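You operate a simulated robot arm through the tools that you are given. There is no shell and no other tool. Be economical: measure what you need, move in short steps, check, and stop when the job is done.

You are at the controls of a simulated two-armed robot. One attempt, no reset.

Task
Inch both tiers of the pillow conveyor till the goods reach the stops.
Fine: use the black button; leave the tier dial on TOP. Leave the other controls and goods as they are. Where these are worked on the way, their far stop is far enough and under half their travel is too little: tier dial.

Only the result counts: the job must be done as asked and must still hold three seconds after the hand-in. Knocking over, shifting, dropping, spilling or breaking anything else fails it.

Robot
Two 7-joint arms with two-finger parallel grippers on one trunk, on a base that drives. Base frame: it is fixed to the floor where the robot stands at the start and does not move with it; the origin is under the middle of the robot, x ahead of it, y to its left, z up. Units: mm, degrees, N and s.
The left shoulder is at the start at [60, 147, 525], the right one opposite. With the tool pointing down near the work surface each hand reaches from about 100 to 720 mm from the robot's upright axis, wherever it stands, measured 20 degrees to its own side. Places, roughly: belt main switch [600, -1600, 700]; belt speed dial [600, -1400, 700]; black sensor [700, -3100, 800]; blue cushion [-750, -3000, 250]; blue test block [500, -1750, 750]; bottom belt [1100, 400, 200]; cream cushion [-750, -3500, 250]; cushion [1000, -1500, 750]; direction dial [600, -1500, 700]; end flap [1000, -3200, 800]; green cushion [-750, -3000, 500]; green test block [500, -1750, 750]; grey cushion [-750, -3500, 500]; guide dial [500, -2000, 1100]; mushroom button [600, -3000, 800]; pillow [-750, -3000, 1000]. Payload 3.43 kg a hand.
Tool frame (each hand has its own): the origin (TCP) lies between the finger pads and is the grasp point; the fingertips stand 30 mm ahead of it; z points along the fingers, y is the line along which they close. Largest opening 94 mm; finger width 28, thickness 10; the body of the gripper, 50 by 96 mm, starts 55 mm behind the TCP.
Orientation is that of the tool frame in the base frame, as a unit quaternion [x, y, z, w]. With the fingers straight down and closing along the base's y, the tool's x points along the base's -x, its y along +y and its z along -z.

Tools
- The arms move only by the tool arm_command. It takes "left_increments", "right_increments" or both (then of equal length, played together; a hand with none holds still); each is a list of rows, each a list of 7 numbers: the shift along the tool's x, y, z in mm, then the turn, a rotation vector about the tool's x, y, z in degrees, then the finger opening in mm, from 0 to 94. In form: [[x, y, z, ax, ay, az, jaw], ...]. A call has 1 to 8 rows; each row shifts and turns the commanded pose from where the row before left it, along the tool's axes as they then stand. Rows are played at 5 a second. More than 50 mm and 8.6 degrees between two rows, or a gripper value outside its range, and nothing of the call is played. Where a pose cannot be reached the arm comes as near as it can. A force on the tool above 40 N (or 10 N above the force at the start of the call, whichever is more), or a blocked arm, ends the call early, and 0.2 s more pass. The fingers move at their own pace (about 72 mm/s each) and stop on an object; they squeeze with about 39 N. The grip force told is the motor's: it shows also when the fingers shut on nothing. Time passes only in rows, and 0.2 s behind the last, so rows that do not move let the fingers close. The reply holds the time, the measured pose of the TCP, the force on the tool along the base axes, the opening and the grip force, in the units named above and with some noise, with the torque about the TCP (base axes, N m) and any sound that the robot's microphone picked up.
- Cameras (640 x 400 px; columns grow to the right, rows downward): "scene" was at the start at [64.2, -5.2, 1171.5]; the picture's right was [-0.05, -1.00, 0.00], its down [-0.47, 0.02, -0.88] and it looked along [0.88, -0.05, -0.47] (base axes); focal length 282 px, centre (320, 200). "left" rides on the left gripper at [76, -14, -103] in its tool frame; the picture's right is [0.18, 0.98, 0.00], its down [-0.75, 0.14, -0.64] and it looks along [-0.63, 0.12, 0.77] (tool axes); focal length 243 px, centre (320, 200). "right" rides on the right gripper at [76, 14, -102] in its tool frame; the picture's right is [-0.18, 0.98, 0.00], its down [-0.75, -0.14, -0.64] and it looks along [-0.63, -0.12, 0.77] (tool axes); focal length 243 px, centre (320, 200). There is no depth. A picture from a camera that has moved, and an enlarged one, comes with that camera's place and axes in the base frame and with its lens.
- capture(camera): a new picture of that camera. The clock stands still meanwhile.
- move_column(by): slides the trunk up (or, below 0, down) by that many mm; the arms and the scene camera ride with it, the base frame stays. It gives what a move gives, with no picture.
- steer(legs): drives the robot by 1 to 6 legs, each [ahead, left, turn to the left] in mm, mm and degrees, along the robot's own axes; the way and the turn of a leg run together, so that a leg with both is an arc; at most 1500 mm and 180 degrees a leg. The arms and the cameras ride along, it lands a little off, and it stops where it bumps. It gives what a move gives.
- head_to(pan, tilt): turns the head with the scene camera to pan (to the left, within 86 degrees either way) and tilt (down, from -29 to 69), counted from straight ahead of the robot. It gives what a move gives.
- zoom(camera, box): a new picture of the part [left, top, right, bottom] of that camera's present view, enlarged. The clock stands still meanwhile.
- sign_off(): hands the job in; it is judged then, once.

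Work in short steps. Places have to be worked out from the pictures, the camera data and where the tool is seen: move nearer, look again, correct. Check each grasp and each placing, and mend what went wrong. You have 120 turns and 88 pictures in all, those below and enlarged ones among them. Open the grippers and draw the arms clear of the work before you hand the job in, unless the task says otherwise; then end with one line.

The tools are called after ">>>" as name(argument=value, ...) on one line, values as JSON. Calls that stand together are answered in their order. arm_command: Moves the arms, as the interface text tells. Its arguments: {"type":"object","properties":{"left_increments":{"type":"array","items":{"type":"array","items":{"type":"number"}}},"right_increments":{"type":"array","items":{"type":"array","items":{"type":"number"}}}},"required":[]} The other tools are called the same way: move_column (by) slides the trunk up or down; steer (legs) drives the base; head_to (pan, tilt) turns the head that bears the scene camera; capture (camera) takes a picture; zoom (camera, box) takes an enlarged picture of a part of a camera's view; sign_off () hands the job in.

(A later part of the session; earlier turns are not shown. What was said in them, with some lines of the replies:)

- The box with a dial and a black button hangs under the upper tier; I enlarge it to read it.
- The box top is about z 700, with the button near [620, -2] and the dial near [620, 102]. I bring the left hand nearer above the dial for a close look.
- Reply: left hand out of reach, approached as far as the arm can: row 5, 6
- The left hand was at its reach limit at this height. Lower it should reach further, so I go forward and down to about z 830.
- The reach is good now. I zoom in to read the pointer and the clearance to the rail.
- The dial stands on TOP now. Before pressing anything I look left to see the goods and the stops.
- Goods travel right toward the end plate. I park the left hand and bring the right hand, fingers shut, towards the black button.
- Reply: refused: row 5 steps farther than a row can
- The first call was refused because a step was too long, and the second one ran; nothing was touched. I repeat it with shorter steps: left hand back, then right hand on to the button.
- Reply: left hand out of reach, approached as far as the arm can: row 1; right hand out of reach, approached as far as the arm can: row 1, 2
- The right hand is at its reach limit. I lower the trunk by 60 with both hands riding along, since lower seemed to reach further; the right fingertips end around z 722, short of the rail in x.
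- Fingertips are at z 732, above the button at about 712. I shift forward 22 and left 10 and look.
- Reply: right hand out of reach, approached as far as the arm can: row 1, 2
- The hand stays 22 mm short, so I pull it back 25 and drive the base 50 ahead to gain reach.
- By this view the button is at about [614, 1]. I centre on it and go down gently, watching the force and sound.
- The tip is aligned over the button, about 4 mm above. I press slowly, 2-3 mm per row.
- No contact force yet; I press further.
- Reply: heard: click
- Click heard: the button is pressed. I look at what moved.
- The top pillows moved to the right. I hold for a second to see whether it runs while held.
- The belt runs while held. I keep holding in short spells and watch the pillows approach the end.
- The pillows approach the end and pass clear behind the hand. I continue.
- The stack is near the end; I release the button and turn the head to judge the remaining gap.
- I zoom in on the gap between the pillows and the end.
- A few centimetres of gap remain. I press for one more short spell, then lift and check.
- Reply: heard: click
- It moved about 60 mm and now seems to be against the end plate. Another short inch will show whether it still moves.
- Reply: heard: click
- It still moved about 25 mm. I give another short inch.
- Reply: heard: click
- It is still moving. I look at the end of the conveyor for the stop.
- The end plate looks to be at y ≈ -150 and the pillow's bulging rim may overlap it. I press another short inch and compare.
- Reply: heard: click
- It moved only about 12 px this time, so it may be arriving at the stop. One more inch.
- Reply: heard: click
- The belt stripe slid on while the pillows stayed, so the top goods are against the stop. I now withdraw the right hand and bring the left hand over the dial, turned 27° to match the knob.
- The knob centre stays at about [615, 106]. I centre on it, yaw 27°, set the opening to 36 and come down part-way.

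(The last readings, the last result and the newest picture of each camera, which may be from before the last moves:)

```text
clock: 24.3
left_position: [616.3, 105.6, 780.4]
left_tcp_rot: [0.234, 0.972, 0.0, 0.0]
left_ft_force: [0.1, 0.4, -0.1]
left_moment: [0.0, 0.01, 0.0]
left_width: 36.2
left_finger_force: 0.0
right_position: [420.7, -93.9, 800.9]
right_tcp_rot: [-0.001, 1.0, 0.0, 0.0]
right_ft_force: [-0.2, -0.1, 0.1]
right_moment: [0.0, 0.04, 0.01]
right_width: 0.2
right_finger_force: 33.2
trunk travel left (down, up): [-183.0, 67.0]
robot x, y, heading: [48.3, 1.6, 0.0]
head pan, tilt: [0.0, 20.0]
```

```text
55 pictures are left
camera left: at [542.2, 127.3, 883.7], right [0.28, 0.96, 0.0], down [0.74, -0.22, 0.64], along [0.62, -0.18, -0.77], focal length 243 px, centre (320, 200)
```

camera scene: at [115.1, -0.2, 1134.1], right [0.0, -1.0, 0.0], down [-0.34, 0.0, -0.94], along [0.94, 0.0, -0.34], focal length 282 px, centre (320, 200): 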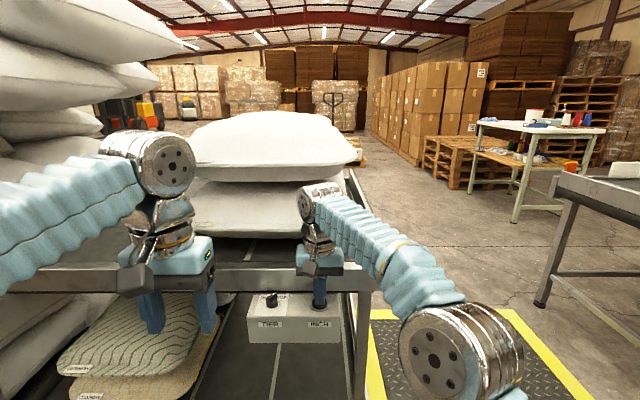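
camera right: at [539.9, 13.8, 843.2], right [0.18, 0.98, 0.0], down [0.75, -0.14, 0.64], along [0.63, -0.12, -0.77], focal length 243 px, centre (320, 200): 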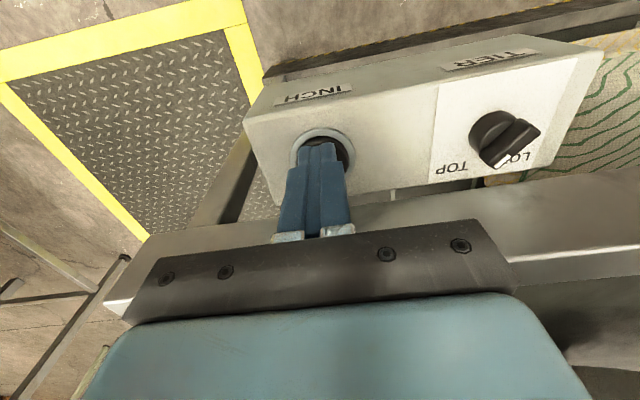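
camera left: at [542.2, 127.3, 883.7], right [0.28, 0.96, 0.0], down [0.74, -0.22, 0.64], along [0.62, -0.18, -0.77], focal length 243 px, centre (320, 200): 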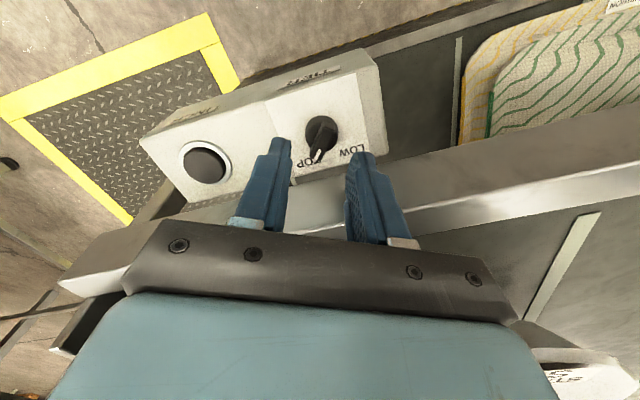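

Aligned with the handle. I descend halfway and check the rail clearance.

>>> arm_command(left_increments=[[0, 1, 12, 0, 0, 0, 36], [0, 0, 10, 0, 0, 0, 36], [0, 0, 0, 0, 0, 0, 36]])

>>> zoom(camera="left", box=[200, 60, 440, 260])

>>> head_to(pan=12, tilt=35)

>>> capture(camera="scene")

```text
clock: 25.1
left_position: [616.4, 105.5, 758.9]
left_tcp_rot: [0.233, 0.972, 0.0, 0.0]
left_ft_force: [0.4, 0.2, 0.3]
left_moment: [-0.02, 0.0, -0.02]
left_width: 36.4
left_finger_force: 0.1
right_position: [421.4, -93.9, 800.9]
right_tcp_rot: [0.0, 1.0, 0.0, 0.0]
right_ft_force: [-0.8, 0.2, 0.1]
right_moment: [-0.05, 0.01, 0.0]
right_width: 0.0
right_finger_force: 33.1
trunk travel left (down, up): [-183.0, 67.0]
robot x, y, heading: [48.2, 1.4, -0.0]
head pan, tilt: [0.0, 20.0]
```

```text
2.00 times, centred on (320, 160) of left
camera zoom: at [542.9, 127.3, 861.4], right [0.28, 0.96, 0.0], down [0.74, -0.22, 0.64], along [0.62, -0.18, -0.77], focal length 485 px, centre (320, 280)
```

zoom: 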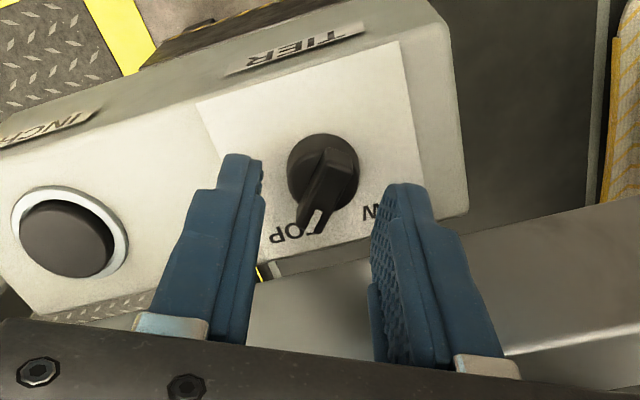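

```text
clock: 25.9
left_position: [616.8, 106.5, 759.5]
left_tcp_rot: [0.234, 0.972, 0.0, 0.0]
left_ft_force: [0.1, -0.3, -0.4]
left_moment: [-0.01, -0.01, 0.0]
left_width: 35.8
left_finger_force: 0.1
right_position: [421.1, -94.0, 800.7]
right_tcp_rot: [0.0, 1.0, 0.0, 0.0]
right_ft_force: [0.2, -0.4, 0.1]
right_moment: [-0.04, 0.01, -0.01]
right_width: 0.1
right_finger_force: 33.0
trunk travel left (down, up): [-183.0, 67.0]
robot x, y, heading: [46.1, -1.5, -0.0]
head pan, tilt: [12.0, 35.0]
```

```text
53 pictures are left
camera scene: at [108.1, 17.9, 1110.3], right [0.21, -0.98, 0.0], down [-0.56, -0.12, -0.82], along [0.8, 0.17, -0.57], focal length 282 px, centre (320, 200)
```

scene: 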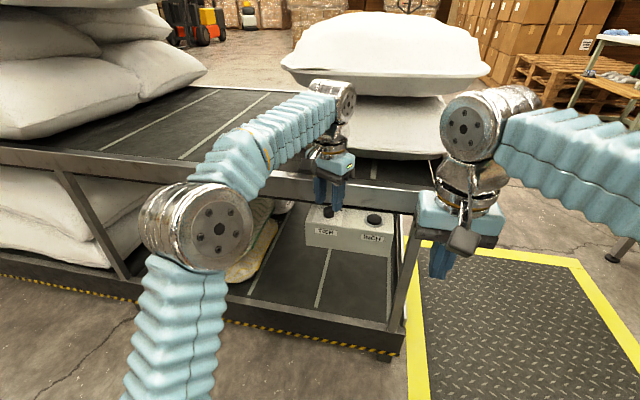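

There is a visible gap to the rail. I descend to tips ~z 707 and close on the knob.

>>> arm_command(left_increments=[[0, 0, 8, 0, 0, 0, 36], [0, 0, 7, 0, 0, 0, 36], [0, 0, 7, 0, 0, 0, 36], [0, 0, 0, 0, 0, 0, 0], [0, 0, 0, 0, 0, 0, 0]])

>>> zoom(camera="left", box=[200, 60, 440, 260])

```text
clock: 27.1
left_position: [617.6, 107.4, 735.5]
left_tcp_rot: [0.232, 0.973, 0.0, 0.0]
left_ft_force: [7.2, 9.4, 2.9]
left_moment: [0.35, -0.22, 0.06]
left_width: 24.7
left_finger_force: 45.4
right_position: [421.3, -92.2, 801.8]
right_tcp_rot: [0.0, 1.0, 0.0, 0.001]
right_ft_force: [0.0, -0.4, 0.1]
right_moment: [-0.01, 0.01, -0.01]
right_width: 0.0
right_finger_force: 32.5
trunk travel left (down, up): [-183.0, 67.0]
robot x, y, heading: [49.1, -0.9, 0.3]
head pan, tilt: [12.0, 35.0]
```

```text
2.00 times, centred on (320, 160) of left
camera zoom: at [542.9, 128.7, 838.8], right [0.28, 0.96, 0.0], down [0.74, -0.22, 0.64], along [0.62, -0.18, -0.77], focal length 485 px, centre (320, 280)
```

zoom: 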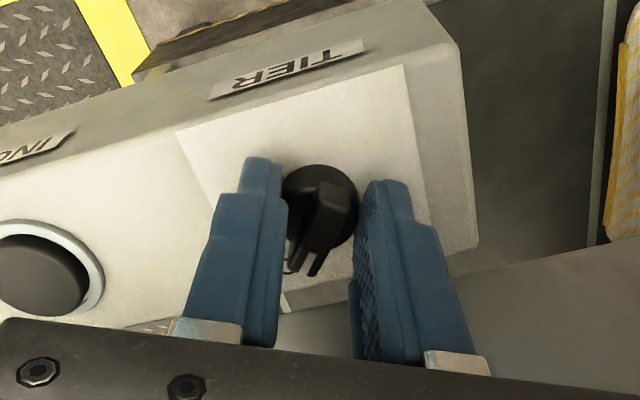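

The fingers hold the round base of the knob at 24.7 mm. I turn it toward LOW (left, negative about tool z) and check.

>>> arm_command(left_increments=[[0, 0, 0, 0, 0, -8, 0], [0, 0, 0, 0, 0, -8, 0], [0, 0, 0, 0, 0, -8, 0], [0, 0, 0, 0, 0, -8, 0], [0, 0, 0, 0, 0, -8, 0], [0, 0, 0, 0, 0, -8, 0], [0, 0, 0, 0, 0, -8, 0]])

>>> zoom(camera="left", box=[200, 60, 440, 260])

```text
clock: 28.7
left_position: [618.5, 102.9, 735.9]
left_tcp_rot: [-0.249, 0.968, -0.001, 0.0]
left_ft_force: [18.1, -9.2, 6.7]
left_moment: [-0.39, -0.81, -0.09]
left_width: 24.5
left_finger_force: 44.9
right_position: [421.2, -94.2, 801.4]
right_tcp_rot: [0.001, 1.0, 0.0, 0.0]
right_ft_force: [-0.8, 0.2, 0.3]
right_moment: [0.0, -0.01, -0.01]
right_width: 0.0
right_finger_force: 32.6
trunk travel left (down, up): [-183.0, 67.0]
robot x, y, heading: [50.0, 1.2, -0.1]
head pan, tilt: [12.0, 35.0]
```

```text
2.00 times, centred on (320, 160) of left
camera zoom: at [557.5, 54.3, 838.9], right [-0.64, 0.77, 0.0], down [0.59, 0.49, 0.64], along [0.5, 0.41, -0.77], focal length 485 px, centre (320, 280)
```

zoom: 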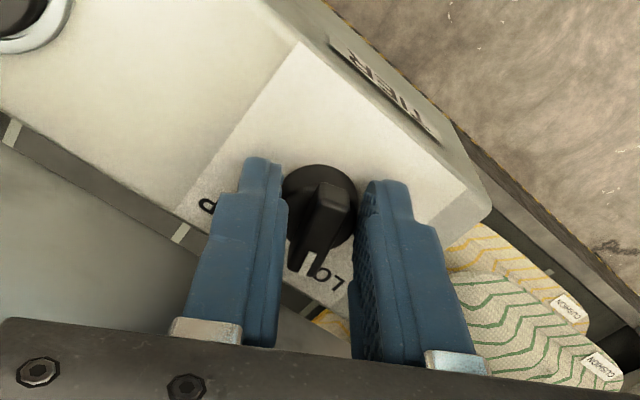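

The knob turned and points at LOW. I turn a few degrees more to feel for the stop.

>>> arm_command(left_increments=[[0, 0, 0, 0, 0, -4, 0], [0, 0, 0, 0, 0, -4, 0], [0, 0, 0, 0, 0, 0, 0]])

>>> zoom(camera="left", box=[200, 60, 440, 260])

```text
clock: 29.5
left_position: [617.6, 103.2, 736.0]
left_tcp_rot: [-0.316, 0.949, -0.002, 0.002]
left_ft_force: [28.0, -21.9, 16.6]
left_moment: [-1.42, 0.06, -0.12]
left_width: 24.8
left_finger_force: 44.2
right_position: [421.0, -95.1, 800.2]
right_tcp_rot: [0.001, 1.0, 0.001, 0.001]
right_ft_force: [0.8, -0.2, -0.3]
right_moment: [0.01, -0.01, -0.01]
right_width: 0.0
right_finger_force: 33.4
trunk travel left (down, up): [-183.0, 67.0]
robot x, y, heading: [48.0, 1.2, -0.3]
head pan, tilt: [12.0, 35.0]
```

```text
2.00 times, centred on (320, 160) of left
camera zoom: at [564.9, 46.2, 838.8], right [-0.74, 0.68, 0.0], down [0.52, 0.57, 0.64], along [0.44, 0.47, -0.77], focal length 485 px, centre (320, 280)
```

zoom: 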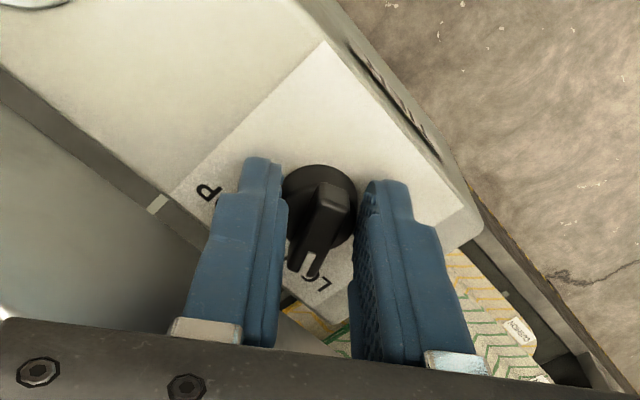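

The pointer is squarely at LOW. I open and lift off, then check the dial stays there.

>>> arm_command(left_increments=[[0, 0, 0, 0, 0, 0, 40], [0, 0, 0, 0, 0, 0, 40], [0, 0, -15, 0, 0, 0, 40], [0, 0, -25, 0, 0, 0, 40], [0, 0, 0, 0, 0, 0, 40]])

>>> zoom(camera="left", box=[200, 60, 440, 260])

```text
clock: 30.7
left_position: [617.4, 107.2, 776.5]
left_tcp_rot: [-0.317, 0.949, 0.0, 0.0]
left_ft_force: [-0.3, 0.3, -0.2]
left_moment: [0.01, 0.02, 0.02]
left_width: 40.1
left_finger_force: 0.0
right_position: [421.4, -94.6, 801.7]
right_tcp_rot: [0.0, 1.0, -0.001, 0.0]
right_ft_force: [0.5, 0.3, -0.7]
right_moment: [0.01, 0.01, 0.01]
right_width: 0.0
right_finger_force: 33.0
trunk travel left (down, up): [-183.0, 67.0]
robot x, y, heading: [49.7, 3.9, -0.1]
head pan, tilt: [12.0, 35.0]
```

```text
2.00 times, centred on (320, 160) of left
camera zoom: at [564.3, 48.3, 879.0], right [-0.74, 0.68, 0.0], down [0.52, 0.57, 0.64], along [0.43, 0.47, -0.77], focal length 485 px, centre (320, 280)
```

zoom: 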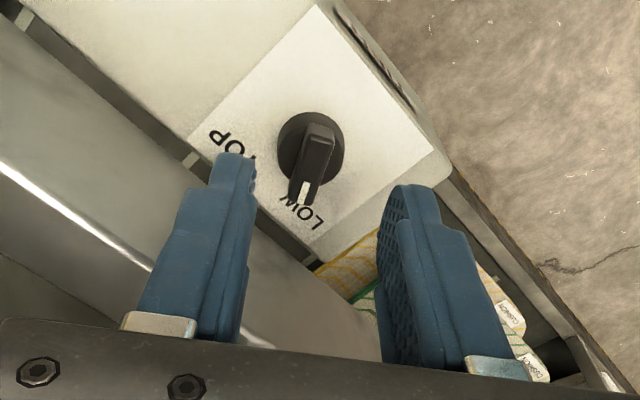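

LOW is set. I now retract the left hand (straightening its yaw) and then send the right hand back to the button.

>>> arm_command(left_increments=[[0, 0, -30, 0, 0, 8, 40], [0, 0, -25, 0, 0, 8, 40], [0, 0, 0, 0, 0, 7, 40], [0, 0, 0, 0, 0, 7, 40], [0, 0, 0, 0, 0, 7, 40], [40, 15, 0, 0, 0, 0, 40], [40, 15, 0, 0, 0, 0, 40], [40, 15, 0, 0, 0, 0, 40]])

>>> arm_command(left_increments=[[45, 15, 0, 0, 0, 0, 40], [40, 15, 0, 0, 0, 0, 40], [0, 0, 0, 0, 0, 0, 40], [0, 0, 0, 0, 0, 0, 40], [0, 0, 0, 0, 0, 0, 40], [0, 0, 0, 0, 0, 0, 40]], right_increments=[[0, 0, 0, 0, 0, 0, 0], [-40, 20, 0, 0, 0, 0, 0], [-40, 20, 0, 0, 0, 0, 0], [-40, 20, 0, 0, 0, 0, 0], [-40, 20, 0, 0, 0, 0, 0], [-34, 15, 0, 0, 0, 0, 0]])

>>> capture(camera="scene")

>>> capture(camera="right")

```text
clock: 32.5
left_position: [498.3, 153.5, 831.1]
left_tcp_rot: [0.001, 1.0, 0.0, 0.0]
left_ft_force: [0.5, -0.2, -0.5]
left_moment: [0.01, 0.0, -0.01]
left_width: 39.9
left_finger_force: 0.1
right_position: [421.4, -94.1, 802.1]
right_tcp_rot: [0.001, 1.0, 0.0, -0.001]
right_ft_force: [0.1, 0.5, 0.4]
right_moment: [0.04, -0.02, 0.0]
right_width: 0.0
right_finger_force: 33.2
trunk travel left (down, up): [-183.0, 67.0]
robot x, y, heading: [47.7, 1.4, -0.3]
head pan, tilt: [12.0, 35.0]
```

```text
clock: 33.9
left_position: [413.5, 183.4, 833.2]
left_tcp_rot: [0.0, 1.0, 0.0, 0.0]
left_ft_force: [-0.5, 0.1, -0.2]
left_moment: [0.06, -0.01, -0.01]
left_width: 40.0
left_finger_force: 0.1
right_position: [613.5, -2.1, 800.6]
right_tcp_rot: [0.0, 1.0, 0.0, 0.0]
right_ft_force: [-0.5, -0.9, 0.6]
right_moment: [0.02, -0.06, 0.05]
right_width: 0.0
right_finger_force: 32.5
trunk travel left (down, up): [-183.0, 67.0]
robot x, y, heading: [51.8, 2.2, -0.0]
head pan, tilt: [12.0, 35.0]
```

```text
48 pictures are left
camera scene: at [107.6, 17.6, 1110.3], right [0.21, -0.98, 0.0], down [-0.56, -0.12, -0.82], along [0.8, 0.17, -0.57], focal length 282 px, centre (320, 200)
```

scene: 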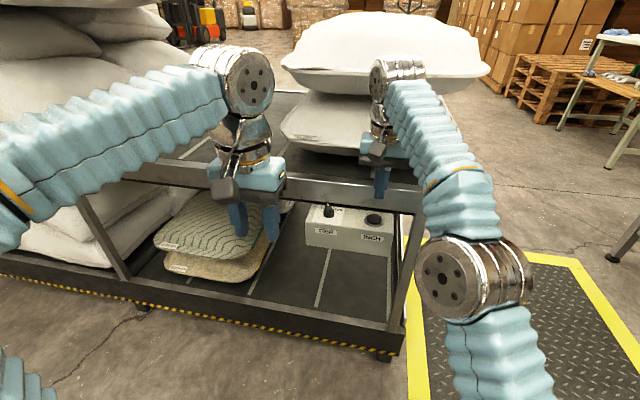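

```text
47 pictures are left
camera right: at [537.8, 11.5, 903.8], right [0.18, 0.98, 0.0], down [0.75, -0.14, 0.64], along [0.63, -0.12, -0.77], focal length 243 px, centre (320, 200)
```

right: 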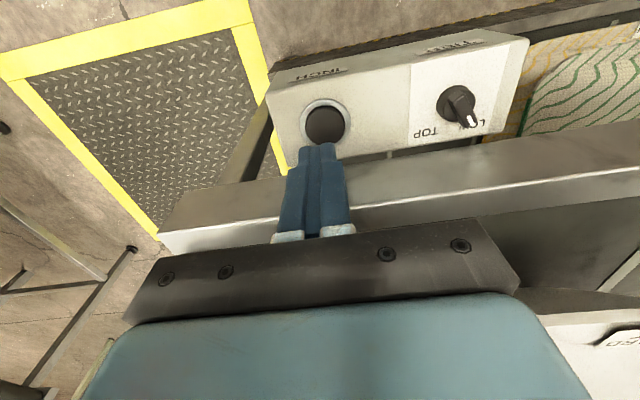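

The dial still shows LOW and the cushions are in view. I go down, press and hold about 0.8 s, then release.

>>> arm_command(right_increments=[[-1, 2, 30, 0, 0, 0, 0], [0, 0, 28, 0, 0, 0, 0], [0, 0, 10, 0, 0, 0, 0], [0, 0, 0, 0, 0, 0, 0], [0, 0, 0, 0, 0, 0, 0], [0, 0, 0, 0, 0, 0, 0], [0, 0, -8, 0, 0, 0, 0]])

>>> capture(camera="scene")

```text
clock: 35.5
left_position: [412.9, 183.5, 832.4]
left_tcp_rot: [0.0, 1.0, 0.001, 0.0]
left_ft_force: [-0.6, 0.3, 0.5]
left_moment: [0.0, -0.01, -0.01]
left_width: 40.3
left_finger_force: 0.0
right_position: [614.6, 2.2, 739.8]
right_tcp_rot: [0.001, 1.0, -0.001, 0.0]
right_ft_force: [0.3, -0.4, -0.7]
right_moment: [-0.01, 0.01, 0.01]
right_width: 0.0
right_finger_force: 32.9
trunk travel left (down, up): [-183.0, 67.0]
robot x, y, heading: [52.1, 4.8, -0.1]
head pan, tilt: [12.0, 35.0]
heard: click
```

```text
46 pictures are left
camera scene: at [108.1, 18.0, 1110.1], right [0.21, -0.98, 0.0], down [-0.56, -0.12, -0.82], along [0.8, 0.17, -0.57], focal length 282 px, centre (320, 200)
```

scene: 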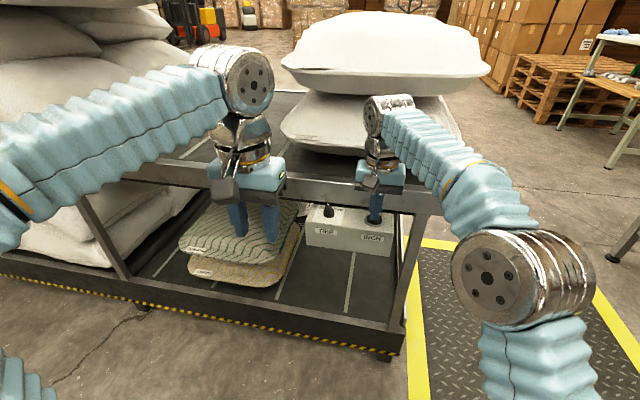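

The cushions moved right about 27 px of roughly 95-120 needed. I hold about 1.4 s more.

>>> arm_command(right_increments=[[0, 0, 8, 0, 0, 0, 0], [0, 0, 0, 0, 0, 0, 0], [0, 0, 0, 0, 0, 0, 0], [0, 0, 0, 0, 0, 0, 0], [0, 0, 0, 0, 0, 0, 0], [0, 0, 0, 0, 0, 0, 0], [0, 0, 0, 0, 0, 0, 0], [0, 0, -8, 0, 0, 0, 0]])

>>> capture(camera="scene")

```text
clock: 37.3
left_position: [412.7, 183.2, 833.1]
left_tcp_rot: [0.0, 1.0, 0.001, 0.0]
left_ft_force: [-0.7, 0.7, -0.6]
left_moment: [-0.01, -0.01, -0.02]
left_width: 40.3
left_finger_force: 0.0
right_position: [614.8, 1.9, 739.5]
right_tcp_rot: [0.0, 1.0, 0.001, -0.001]
right_ft_force: [-0.5, 0.2, 0.5]
right_moment: [-0.03, 0.03, 0.02]
right_width: 0.0
right_finger_force: 33.1
trunk travel left (down, up): [-183.0, 67.0]
robot x, y, heading: [48.5, -2.5, -0.1]
head pan, tilt: [12.0, 35.0]
heard: click
```

```text
45 pictures are left
camera scene: at [108.1, 18.0, 1110.0], right [0.21, -0.98, 0.0], down [-0.56, -0.12, -0.82], along [0.8, 0.17, -0.57], focal length 282 px, centre (320, 200)
```

scene: 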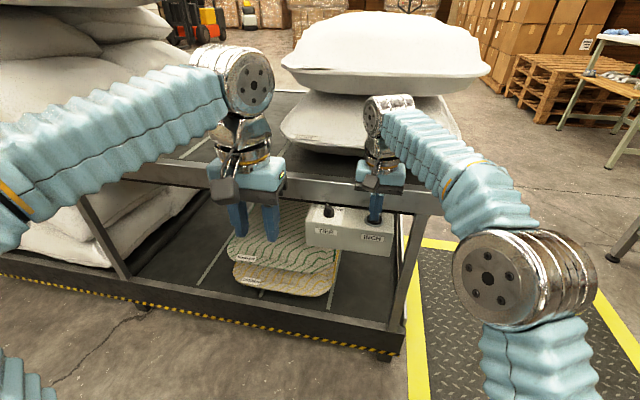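

About 50 px remain to the right end. Another hold of about 1.2 s.

>>> arm_command(right_increments=[[0, 0, 8, 0, 0, 0, 0], [0, 0, 0, 0, 0, 0, 0], [0, 0, 0, 0, 0, 0, 0], [0, 0, 0, 0, 0, 0, 0], [0, 0, 0, 0, 0, 0, 0], [0, 0, 0, 0, 0, 0, 0], [0, 0, -8, 0, 0, 0, 0]])

>>> capture(camera="scene")

```text
clock: 38.9
left_position: [413.2, 183.8, 832.6]
left_tcp_rot: [0.0, 1.0, 0.0, 0.0]
left_ft_force: [-0.1, 0.4, 0.1]
left_moment: [-0.03, 0.0, -0.01]
left_width: 40.1
left_finger_force: 0.1
right_position: [614.4, 1.8, 740.8]
right_tcp_rot: [0.0, 1.0, 0.001, -0.001]
right_ft_force: [0.1, 0.6, 0.1]
right_moment: [0.02, -0.02, -0.01]
right_width: 0.0
right_finger_force: 33.0
trunk travel left (down, up): [-183.0, 67.0]
robot x, y, heading: [48.9, -3.7, 0.1]
head pan, tilt: [12.0, 35.0]
heard: click
```

```text
44 pictures are left
camera scene: at [108.1, 18.0, 1110.1], right [0.21, -0.98, 0.0], down [-0.56, -0.12, -0.82], along [0.8, 0.17, -0.57], focal length 282 px, centre (320, 200)
```

scene: 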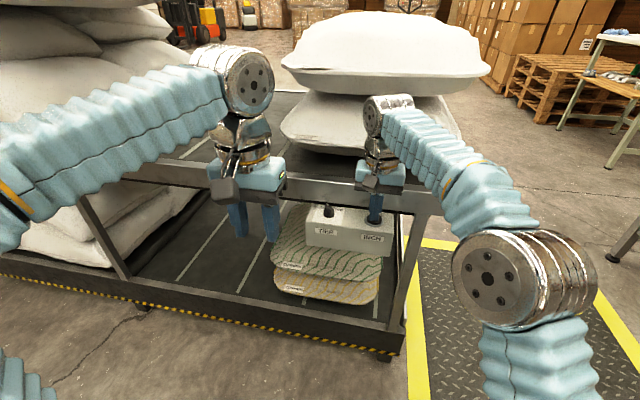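

Nearly there; about 10-15 px remain. A short press, then compare in an enlarged view.

>>> arm_command(right_increments=[[0, 0, 8, 0, 0, 0, 0], [0, 0, 0, 0, 0, 0, 0], [0, 0, -8, 0, 0, 0, 0]])

>>> zoom(camera="scene", box=[230, 180, 430, 360])

>>> arm_command(right_increments=[[0, 0, 8, 0, 0, 0, 0], [0, 0, -8, 0, 0, 0, 0]])

>>> zoom(camera="scene", box=[230, 180, 430, 360])

```text
clock: 39.7
left_position: [412.8, 182.8, 833.2]
left_tcp_rot: [0.0, 1.0, 0.001, 0.0]
left_ft_force: [0.1, -0.2, -0.3]
left_moment: [0.01, -0.01, 0.0]
left_width: 40.1
left_finger_force: 0.0
right_position: [613.3, 0.5, 740.4]
right_tcp_rot: [0.001, 1.0, 0.0, -0.002]
right_ft_force: [0.7, 0.3, 0.2]
right_moment: [-0.01, 0.0, -0.07]
right_width: 0.0
right_finger_force: 33.2
trunk travel left (down, up): [-183.0, 67.0]
robot x, y, heading: [46.0, 1.3, 0.0]
head pan, tilt: [12.0, 35.0]
heard: click
```

```text
2.22 times, centred on (330, 270) of scene
camera zoom: at [108.1, 18.0, 1110.2], right [0.21, -0.98, 0.0], down [-0.56, -0.12, -0.82], along [0.8, 0.17, -0.57], focal length 628 px, centre (298, 44)
```

zoom: 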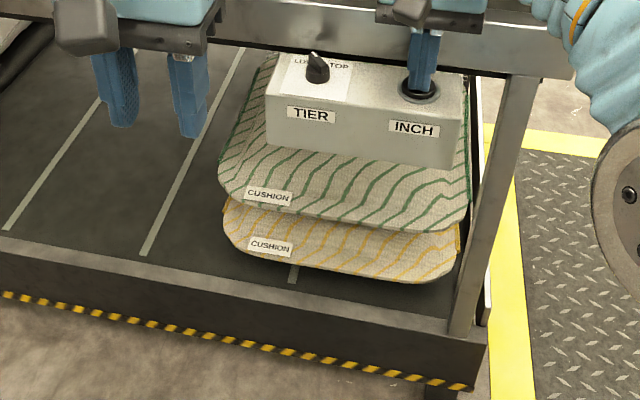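

```text
clock: 40.3
left_position: [414.0, 183.2, 833.3]
left_tcp_rot: [0.0, 1.0, 0.0, -0.001]
left_ft_force: [-0.2, -0.7, -0.3]
left_moment: [0.0, 0.0, -0.01]
left_width: 40.3
left_finger_force: 0.0
right_position: [613.8, 2.5, 740.0]
right_tcp_rot: [0.001, 1.0, 0.0, 0.0]
right_ft_force: [-0.1, -1.5, -0.1]
right_moment: [-0.04, 0.01, -0.04]
right_width: 0.0
right_finger_force: 32.9
trunk travel left (down, up): [-183.0, 67.0]
robot x, y, heading: [49.7, 1.0, 0.1]
head pan, tilt: [12.0, 35.0]
heard: click
```

```text
2.22 times, centred on (330, 270) of scene
camera zoom: at [108.1, 18.0, 1110.2], right [0.21, -0.98, 0.0], down [-0.56, -0.12, -0.82], along [0.8, 0.17, -0.57], focal length 628 px, centre (298, 44)
```

zoom: 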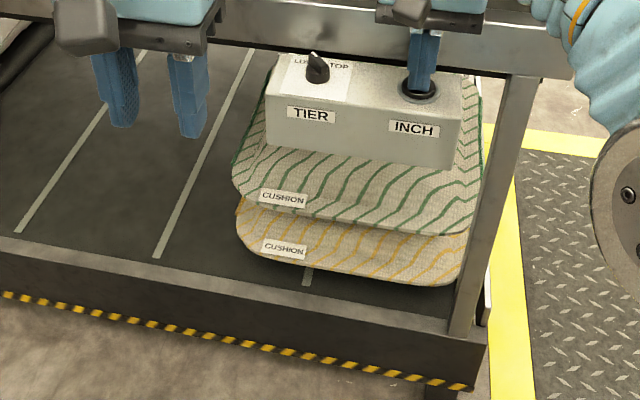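

Still moving (~15 px). Another short inch.

>>> arm_command(right_increments=[[0, 0, 8, 0, 0, 0, 0], [0, 0, -8, 0, 0, 0, 0]])

>>> zoom(camera="scene", box=[230, 180, 430, 360])

>>> arm_command(right_increments=[[0, 0, 8, 0, 0, 0, 0], [0, 0, -8, 0, 0, 0, 0]])

>>> zoom(camera="scene", box=[230, 180, 430, 360])

```text
clock: 40.9
left_position: [413.0, 182.6, 833.1]
left_tcp_rot: [0.001, 1.0, -0.001, 0.0]
left_ft_force: [-0.7, -0.7, 0.5]
left_moment: [0.03, 0.02, 0.02]
left_width: 40.2
left_finger_force: 0.0
right_position: [615.1, 2.8, 740.8]
right_tcp_rot: [0.0, 1.0, 0.0, 0.0]
right_ft_force: [0.3, -0.3, 0.1]
right_moment: [-0.02, -0.02, -0.01]
right_width: 0.0
right_finger_force: 32.9
trunk travel left (down, up): [-183.0, 67.0]
robot x, y, heading: [47.8, 2.0, -0.1]
head pan, tilt: [12.0, 35.0]
heard: click
```

```text
2.22 times, centred on (330, 270) of scene
camera zoom: at [108.1, 18.0, 1110.2], right [0.21, -0.98, 0.0], down [-0.56, -0.12, -0.82], along [0.8, 0.17, -0.57], focal length 628 px, centre (298, 44)
```

zoom: 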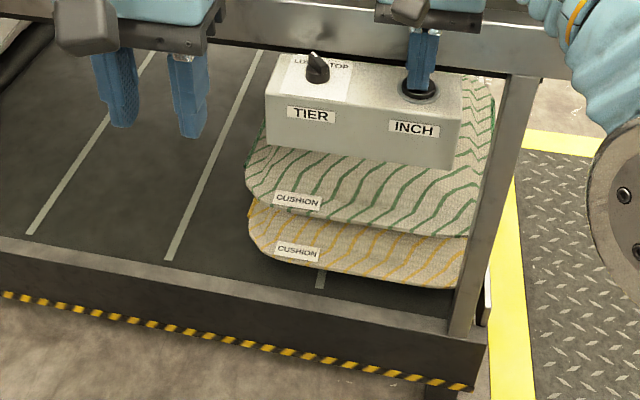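

```text
clock: 41.5
left_position: [412.5, 184.7, 832.7]
left_tcp_rot: [0.001, 1.0, 0.0, 0.0]
left_ft_force: [-1.1, 0.3, -0.2]
left_moment: [0.0, -0.03, 0.03]
left_width: 40.2
left_finger_force: 0.1
right_position: [615.6, 2.3, 739.4]
right_tcp_rot: [0.001, 1.0, 0.001, 0.0]
right_ft_force: [-0.4, -0.4, -0.9]
right_moment: [0.02, -0.02, -0.01]
right_width: 0.0
right_finger_force: 33.6
trunk travel left (down, up): [-183.0, 67.0]
robot x, y, heading: [49.1, 0.0, 0.3]
head pan, tilt: [12.0, 35.0]
heard: click
```

```text
2.22 times, centred on (330, 270) of scene
camera zoom: at [108.1, 18.0, 1110.2], right [0.21, -0.98, 0.0], down [-0.56, -0.12, -0.82], along [0.8, 0.17, -0.57], focal length 628 px, centre (298, 44)
```

zoom: 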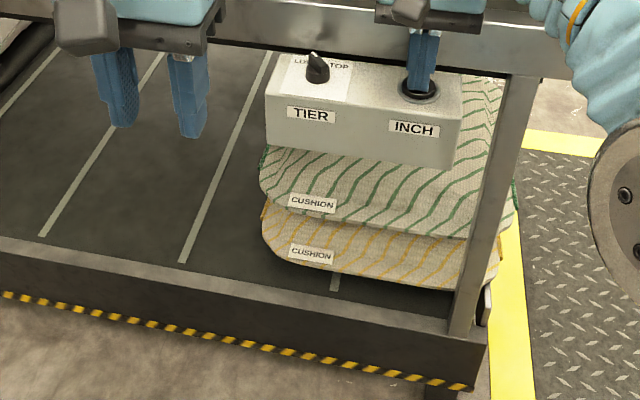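

Still about 13 px per inch. I keep on until the goods stop while the belt slides.

>>> arm_command(right_increments=[[0, 0, 8, 0, 0, 0, 0], [0, 0, -8, 0, 0, 0, 0]])

>>> zoom(camera="scene", box=[230, 180, 430, 360])

>>> arm_command(right_increments=[[0, 0, 8, 0, 0, 0, 0], [0, 0, -8, 0, 0, 0, 0]])

>>> zoom(camera="scene", box=[230, 180, 430, 360])

```text
clock: 42.1
left_position: [413.3, 182.1, 832.9]
left_tcp_rot: [0.0, 1.0, 0.0, 0.0]
left_ft_force: [0.7, 0.6, 0.6]
left_moment: [-0.02, -0.03, -0.03]
left_width: 40.0
left_finger_force: 0.1
right_position: [613.4, 2.9, 740.0]
right_tcp_rot: [0.001, 1.0, 0.0, -0.001]
right_ft_force: [-0.5, 0.4, -0.4]
right_moment: [-0.02, 0.01, -0.02]
right_width: 0.3
right_finger_force: 32.8
trunk travel left (down, up): [-183.0, 67.0]
robot x, y, heading: [51.3, 3.5, -0.1]
head pan, tilt: [12.0, 35.0]
heard: click
```

```text
2.22 times, centred on (330, 270) of scene
camera zoom: at [108.1, 18.0, 1110.2], right [0.21, -0.98, 0.0], down [-0.56, -0.12, -0.82], along [0.8, 0.17, -0.57], focal length 628 px, centre (298, 44)
```

zoom: 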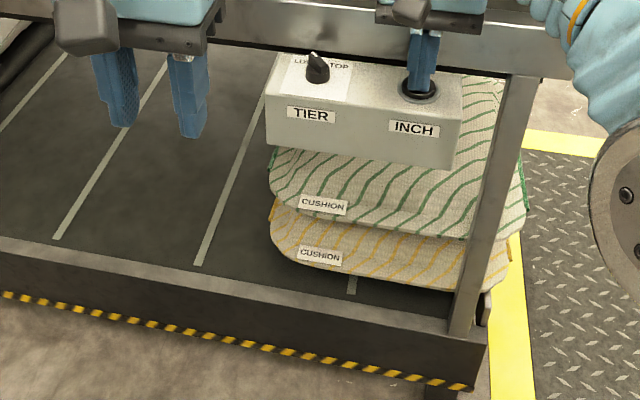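

```text
clock: 42.7
left_position: [413.9, 183.0, 832.7]
left_tcp_rot: [0.001, 1.0, 0.0, 0.0]
left_ft_force: [-0.7, 0.3, -0.3]
left_moment: [-0.01, 0.03, -0.01]
left_width: 40.0
left_finger_force: 0.0
right_position: [615.5, 2.0, 739.2]
right_tcp_rot: [0.0, 1.0, 0.0, 0.0]
right_ft_force: [0.8, 0.1, -0.3]
right_moment: [0.0, 0.0, 0.04]
right_width: 0.0
right_finger_force: 32.6
trunk travel left (down, up): [-183.0, 67.0]
robot x, y, heading: [48.6, 1.0, 0.0]
head pan, tilt: [12.0, 35.0]
heard: click
```

```text
2.22 times, centred on (330, 270) of scene
camera zoom: at [108.1, 18.0, 1110.2], right [0.21, -0.98, 0.0], down [-0.56, -0.12, -0.82], along [0.8, 0.17, -0.57], focal length 628 px, centre (298, 44)
```

zoom: 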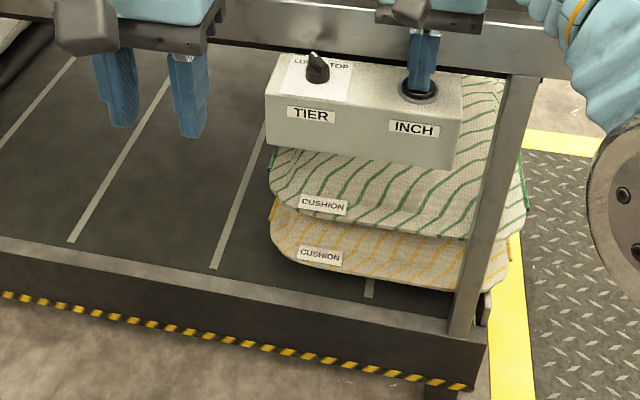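

The belt slid while the cushions stayed, so the lower goods are at the stop too. I swap hands again: right hand withdraws, left hand goes over the dial.

>>> arm_command(right_increments=[[0, 0, -40, 0, 0, 0, 0], [35, -15, -20, 0, 0, 0, 0], [40, -20, 0, 0, 0, 0, 0], [40, -20, 0, 0, 0, 0, 0], [40, -20, 0, 0, 0, 0, 0], [40, -20, 0, 0, 0, 0, 0], [0, 0, 0, 0, 0, 0, 0], [0, 0, 0, 0, 0, 0, 0]], left_increments=[[0, 0, 0, 0, 0, 0, 40], [0, 0, 0, 0, 0, 0, 40], [-20, -10, 0, 0, 0, 0, 40], [-35, -15, 0, 0, 0, 0, 40], [-40, -14, 0, 0, 0, 0, 40], [-40, -14, 0, 0, 0, 0, 40], [-40, -14, 0, 0, 0, 0, 40], [-29, -12, 0, 0, 0, 0, 40]])

>>> arm_command(left_increments=[[0, 0, 5, 0, 0, -8, 40], [0, 0, 15, 0, 0, -8, 40], [0, 0, 15, 0, 0, -7, 40], [0, 0, 15, 0, 0, -7, 40], [0, 0, 10, 0, 0, -5, 40], [0, 0, 0, 0, 0, 0, 40]])

>>> capture(camera="left")

```text
clock: 44.5
left_position: [617.3, 101.2, 830.0]
left_tcp_rot: [0.001, 1.0, 0.002, 0.0]
left_ft_force: [-1.3, -0.1, 1.7]
left_moment: [0.01, -0.02, 0.01]
left_width: 40.1
left_finger_force: 0.0
right_position: [418.9, -92.7, 799.3]
right_tcp_rot: [0.0, 1.0, 0.0, 0.0]
right_ft_force: [0.4, 0.3, -0.1]
right_moment: [-0.01, -0.03, 0.02]
right_width: 0.0
right_finger_force: 33.1
trunk travel left (down, up): [-183.0, 67.0]
robot x, y, heading: [48.2, -1.0, -0.2]
head pan, tilt: [12.0, 35.0]
```

```text
clock: 45.9
left_position: [616.4, 101.9, 770.4]
left_tcp_rot: [-0.301, 0.954, 0.0, 0.0]
left_ft_force: [0.3, -0.7, 0.6]
left_moment: [0.02, 0.0, 0.01]
left_width: 40.0
left_finger_force: 0.1
right_position: [419.5, -93.0, 799.6]
right_tcp_rot: [0.0, 1.0, 0.0, 0.001]
right_ft_force: [-0.2, -0.5, 0.6]
right_moment: [0.02, 0.03, 0.0]
right_width: 0.0
right_finger_force: 32.8
trunk travel left (down, up): [-183.0, 67.0]
robot x, y, heading: [52.0, 0.6, 0.1]
head pan, tilt: [12.0, 35.0]
```

```text
37 pictures are left
camera left: at [562.2, 45.7, 873.3], right [-0.71, 0.7, 0.0], down [0.54, 0.55, 0.64], along [0.45, 0.46, -0.77], focal length 243 px, centre (320, 200)
```

left: 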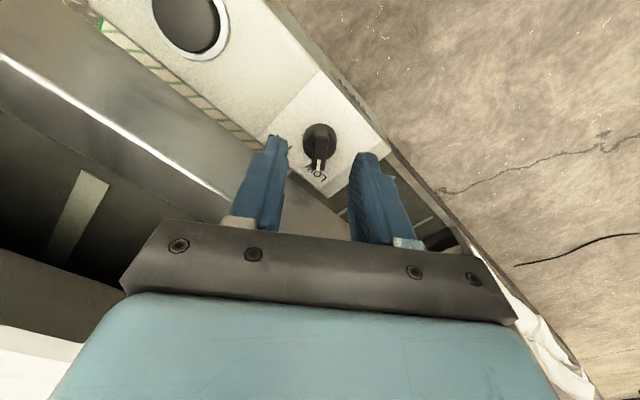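

Centred on the knob. I descend and close.

>>> arm_command(left_increments=[[0, 0, 12, 0, 0, 0, 40], [0, 0, 12, 0, 0, 0, 40], [0, 0, 10, 0, 0, 0, 40], [0, 0, 0, 0, 0, 0, 0], [0, 0, 0, 0, 0, 0, 0]])

>>> zoom(camera="left", box=[200, 60, 440, 260])

```text
clock: 47.1
left_position: [615.6, 101.9, 737.2]
left_tcp_rot: [-0.301, 0.954, 0.0, 0.0]
left_ft_force: [0.2, 0.5, 0.7]
left_moment: [0.0, -0.13, -0.06]
left_width: 24.4
left_finger_force: 45.0
right_position: [419.8, -93.0, 799.6]
right_tcp_rot: [0.001, 1.0, 0.0, 0.0]
right_ft_force: [0.2, 0.4, -0.3]
right_moment: [-0.03, 0.01, 0.01]
right_width: 0.0
right_finger_force: 33.1
trunk travel left (down, up): [-183.0, 67.0]
robot x, y, heading: [46.9, 1.5, -0.2]
head pan, tilt: [12.0, 35.0]
```

```text
2.00 times, centred on (320, 160) of left
camera zoom: at [561.0, 45.9, 839.8], right [-0.71, 0.7, 0.0], down [0.54, 0.55, 0.64], along [0.45, 0.46, -0.77], focal length 485 px, centre (320, 280)
```

zoom: 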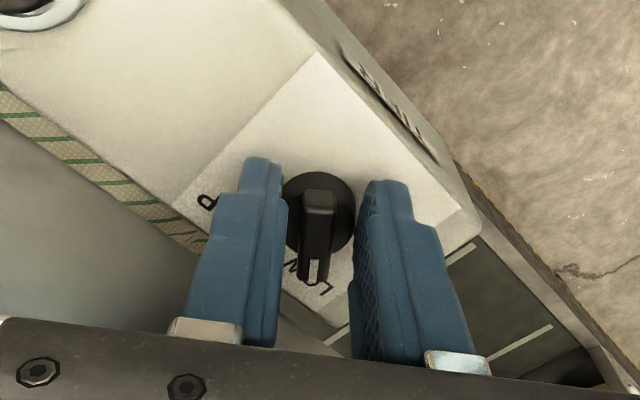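

Held cleanly with almost no side force. I turn it back to TOP (positive about tool z).

>>> arm_command(left_increments=[[0, 0, 0, 0, 0, 8, 0], [0, 0, 0, 0, 0, 8, 0], [0, 0, 0, 0, 0, 8, 0], [0, 0, 0, 0, 0, 8, 0], [0, 0, 0, 0, 0, 8, 0], [0, 0, 0, 0, 0, 8, 0], [0, 0, 0, 0, 0, 8, 0], [0, 0, 0, 0, 0, 8, 0]])

>>> zoom(camera="left", box=[200, 60, 440, 260])

```text
clock: 48.5
left_position: [614.4, 106.8, 737.9]
left_tcp_rot: [0.089, 0.996, 0.003, -0.004]
left_ft_force: [-4.7, 4.9, 3.7]
left_moment: [0.58, 0.8, 0.04]
left_width: 24.7
left_finger_force: 45.0
right_position: [419.6, -92.3, 800.9]
right_tcp_rot: [0.0, 1.0, 0.0, 0.0]
right_ft_force: [0.8, 0.1, 0.4]
right_moment: [-0.03, -0.01, 0.04]
right_width: 0.0
right_finger_force: 33.0
trunk travel left (down, up): [-183.0, 67.0]
robot x, y, heading: [47.5, -2.8, 0.1]
head pan, tilt: [12.0, 35.0]
stopped in row 6 (left hand): the force on the tool passed its limit at 41 N (the readings are from after the stop); the commanded pose is now the measured one
```

```text
2.00 times, centred on (320, 160) of left
camera zoom: at [537.4, 105.2, 840.4], right [0.0, 1.0, 0.01], down [0.77, 0.0, 0.64], along [0.64, 0.01, -0.77], focal length 485 px, centre (320, 280)
```

zoom: 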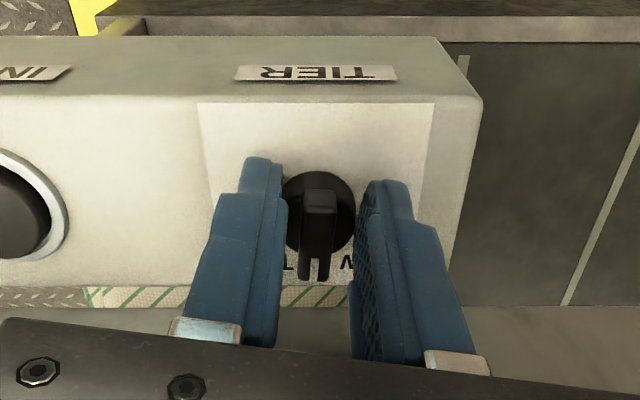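

The side force stopped it at about -10°, and the knob followed; the load has relaxed. I continue in smaller steps.

>>> arm_command(left_increments=[[0, 0, 0, 0, 0, 5, 0], [0, 0, 0, 0, 0, 5, 0], [0, 0, 0, 0, 0, 5, 0], [0, 0, 0, 0, 0, 5, 0]])

>>> zoom(camera="left", box=[200, 60, 440, 260])

```text
clock: 49.5
left_position: [615.6, 108.9, 737.0]
left_tcp_rot: [0.261, 0.965, 0.004, -0.002]
left_ft_force: [0.1, 30.2, 8.7]
left_moment: [1.22, 0.35, 0.17]
left_width: 24.3
left_finger_force: 45.1
right_position: [418.4, -90.7, 801.7]
right_tcp_rot: [0.0, 1.0, 0.0, 0.001]
right_ft_force: [-0.2, 0.3, -0.3]
right_moment: [0.0, -0.03, -0.02]
right_width: 0.0
right_finger_force: 33.6
trunk travel left (down, up): [-183.0, 67.0]
robot x, y, heading: [49.3, -1.9, 0.1]
head pan, tilt: [12.0, 35.0]
```

```text
2.00 times, centred on (320, 160) of left
camera zoom: at [542.3, 133.9, 840.2], right [0.34, 0.94, 0.01], down [0.72, -0.26, 0.64], along [0.6, -0.21, -0.77], focal length 485 px, centre (320, 280)
```

zoom: 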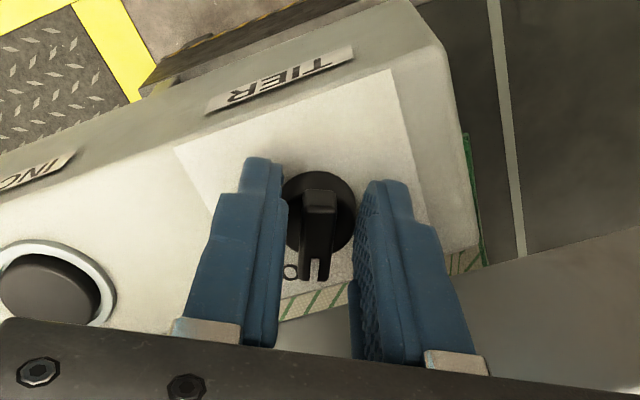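

Yaw is 30° and the original TOP was about 35°. I relieve the side load by shifting 4 mm in -y, and turn the last degrees.

>>> arm_command(left_increments=[[-1, -2, 0, 0, 0, 1, 0], [-1, -2, 0, 0, 0, 3, 0], [0, 0, 0, 0, 0, 4, 0], [0, 0, 0, 0, 0, 0, 0]])

>>> zoom(camera="left", box=[200, 60, 440, 260])

```text
clock: 49.9
left_position: [614.3, 108.0, 737.2]
left_tcp_rot: [0.267, 0.964, 0.007, -0.002]
left_ft_force: [-3.5, 5.2, 3.4]
left_moment: [0.81, 0.55, 0.02]
left_width: 24.6
left_finger_force: 45.3
right_position: [419.4, -92.5, 799.9]
right_tcp_rot: [0.0, 1.0, 0.0, 0.0]
right_ft_force: [0.2, 0.5, 0.0]
right_moment: [0.02, 0.0, 0.0]
right_width: 0.0
right_finger_force: 33.1
trunk travel left (down, up): [-183.0, 67.0]
robot x, y, heading: [46.9, 2.4, 0.3]
head pan, tilt: [12.0, 35.0]
stopped in row 2 (left hand): the force on the tool passed its limit at 43 N (the readings are from after the stop); the commanded pose is now the measured one
```

```text
2.00 times, centred on (320, 160) of left
camera zoom: at [542.7, 133.7, 840.5], right [0.35, 0.94, 0.01], down [0.72, -0.28, 0.64], along [0.6, -0.21, -0.77], focal length 485 px, centre (320, 280)
```

zoom: 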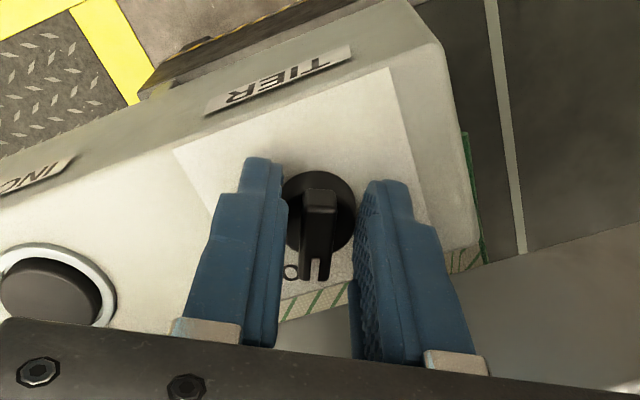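

Load relaxed again. A pure turn of a few degrees more.

>>> arm_command(left_increments=[[0, 0, 0, 0, 0, 3, 0], [0, 0, 0, 0, 0, 3, 0], [0, 0, 0, 0, 0, 3, 0]])

>>> arm_command(left_increments=[[0, 0, 0, 0, 0, 0, 40], [0, 0, 0, 0, 0, 0, 40], [0, 0, -15, 0, 0, 0, 40], [0, 0, -25, 0, 0, 0, 40], [0, 0, 0, 0, 0, 0, 40]])

>>> zoom(camera="left", box=[200, 60, 440, 260])

```text
clock: 50.7
left_position: [614.0, 109.7, 736.5]
left_tcp_rot: [0.341, 0.94, 0.007, -0.002]
left_ft_force: [2.0, 20.3, 7.5]
left_moment: [1.0, 0.14, 0.11]
left_width: 24.4
left_finger_force: 45.3
right_position: [419.0, -91.2, 799.9]
right_tcp_rot: [-0.001, 1.0, 0.0, 0.001]
right_ft_force: [0.2, 0.1, -0.4]
right_moment: [0.0, 0.02, 0.02]
right_width: 0.0
right_finger_force: 32.9
trunk travel left (down, up): [-183.0, 67.0]
robot x, y, heading: [49.6, -0.7, -0.2]
head pan, tilt: [12.0, 35.0]
```

```text
clock: 51.9
left_position: [615.1, 106.9, 777.9]
left_tcp_rot: [0.343, 0.939, 0.006, -0.003]
left_ft_force: [0.1, -0.6, -0.4]
left_moment: [0.01, 0.0, -0.01]
left_width: 40.0
left_finger_force: 0.0
right_position: [418.9, -93.1, 800.3]
right_tcp_rot: [0.0, 1.0, 0.0, 0.0]
right_ft_force: [-0.1, -0.1, -1.6]
right_moment: [-0.01, -0.02, 0.03]
right_width: 0.0
right_finger_force: 32.8
trunk travel left (down, up): [-183.0, 67.0]
robot x, y, heading: [50.0, 0.8, -0.1]
head pan, tilt: [12.0, 35.0]
```

```text
2.00 times, centred on (320, 160) of left
camera zoom: at [547.7, 142.7, 881.3], right [0.49, 0.87, 0.01], down [0.67, -0.38, 0.64], along [0.56, -0.31, -0.77], focal length 485 px, centre (320, 280)
```

zoom: 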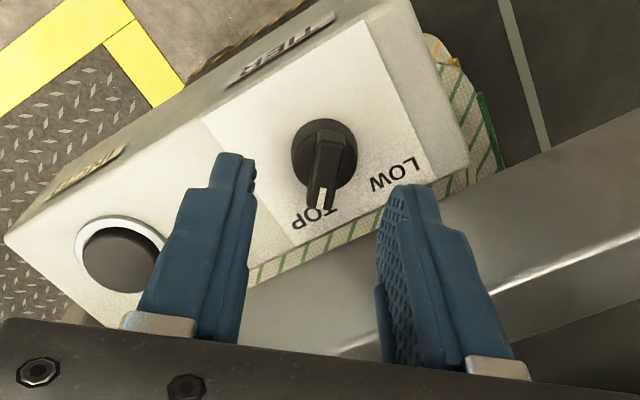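

The pointer is on TOP and holds. I draw both arms clear and open the grippers.

>>> arm_command(left_increments=[[0, 0, -25, 0, 0, -8, 60], [0, 0, -25, 0, 0, -8, 60], [0, 0, 0, 0, 0, -8, 60], [0, 0, 0, 0, 0, -8, 60], [0, 0, 0, 0, 0, -8, 60], [40, 10, 0, 0, 0, 0, 60], [40, 15, 0, 0, 0, 0, 60], [40, 15, 0, 0, 0, 0, 60]], right_increments=[[0, 0, 0, 0, 0, 0, 90], [30, -10, 0, 0, 0, 0, 90], [30, -10, 0, 0, 0, 0, 90], [30, -10, 0, 0, 0, 0, 90], [0, 0, 0, 0, 0, 0, 90], [0, 0, 0, 0, 0, 0, 90], [0, 0, 0, 0, 0, 0, 90], [0, 0, 0, 0, 0, 0, 90]])

>>> arm_command(left_increments=[[40, 15, 0, 0, 0, 0, 90], [40, 15, 0, 0, 0, 0, 90], [40, 15, 0, 0, 0, 0, 90], [0, 0, 0, 0, 0, 0, 90]])

>>> zoom(camera="scene", box=[230, 180, 430, 305])

>>> capture(camera="scene")

```text
clock: 53.7
left_position: [495.1, 146.7, 827.1]
left_tcp_rot: [0.0, 1.0, 0.006, -0.001]
left_ft_force: [-0.3, -0.5, -0.2]
left_moment: [-0.01, 0.01, -0.02]
left_width: 59.9
left_finger_force: 0.1
right_position: [329.1, -121.7, 799.5]
right_tcp_rot: [0.0, 1.0, 0.001, -0.001]
right_ft_force: [-0.9, 0.6, 0.0]
right_moment: [0.04, 0.02, 0.04]
right_width: 89.8
right_finger_force: 0.0
trunk travel left (down, up): [-183.0, 67.0]
robot x, y, heading: [49.4, -0.5, 0.1]
head pan, tilt: [12.0, 35.0]
```

```text
clock: 54.7
left_position: [375.9, 192.6, 826.7]
left_tcp_rot: [-0.001, 1.0, 0.006, -0.001]
left_ft_force: [0.4, -0.6, 0.3]
left_moment: [0.01, -0.02, 0.01]
left_width: 89.9
left_finger_force: 0.2
right_position: [329.1, -121.6, 800.2]
right_tcp_rot: [0.001, 1.0, 0.001, 0.0]
right_ft_force: [0.5, -0.1, -0.3]
right_moment: [-0.01, -0.03, -0.01]
right_width: 89.8
right_finger_force: 0.1
trunk travel left (down, up): [-183.0, 67.0]
robot x, y, heading: [46.4, -2.2, -0.1]
head pan, tilt: [12.0, 35.0]
```

```text
3.20 times, centred on (330, 242) of scene
camera zoom: at [107.9, 18.5, 1110.3], right [0.21, -0.98, 0.0], down [-0.56, -0.12, -0.82], along [0.8, 0.17, -0.57], focal length 904 px, centre (288, 64)
```

zoom: 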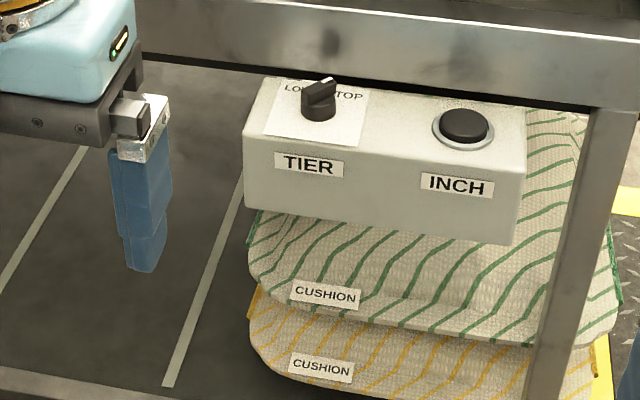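

```text
30 pictures are left
camera scene: at [107.9, 18.5, 1110.3], right [0.21, -0.98, 0.0], down [-0.56, -0.12, -0.82], along [0.8, 0.17, -0.57], focal length 282 px, centre (320, 200)
```

scene: 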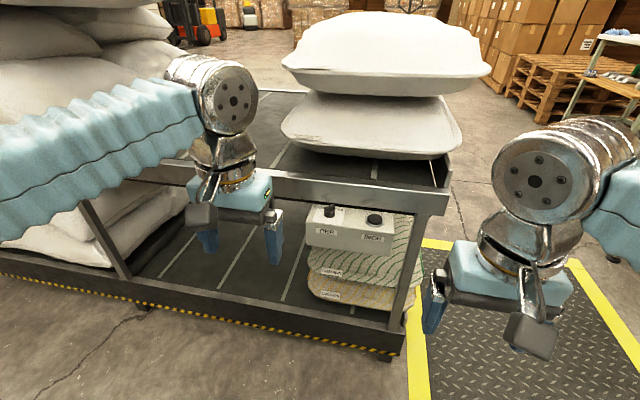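

Both stacks sit at the end stops, the dial is on TOP, the button is released, and the arms are clear. I hand in.

>>> sign_off()

```text
The job is handed in.
```

I inched both tiers with the black button until the goods sat against the end stops, left the tier dial on TOP, and drew both arms clear with the grippers open.
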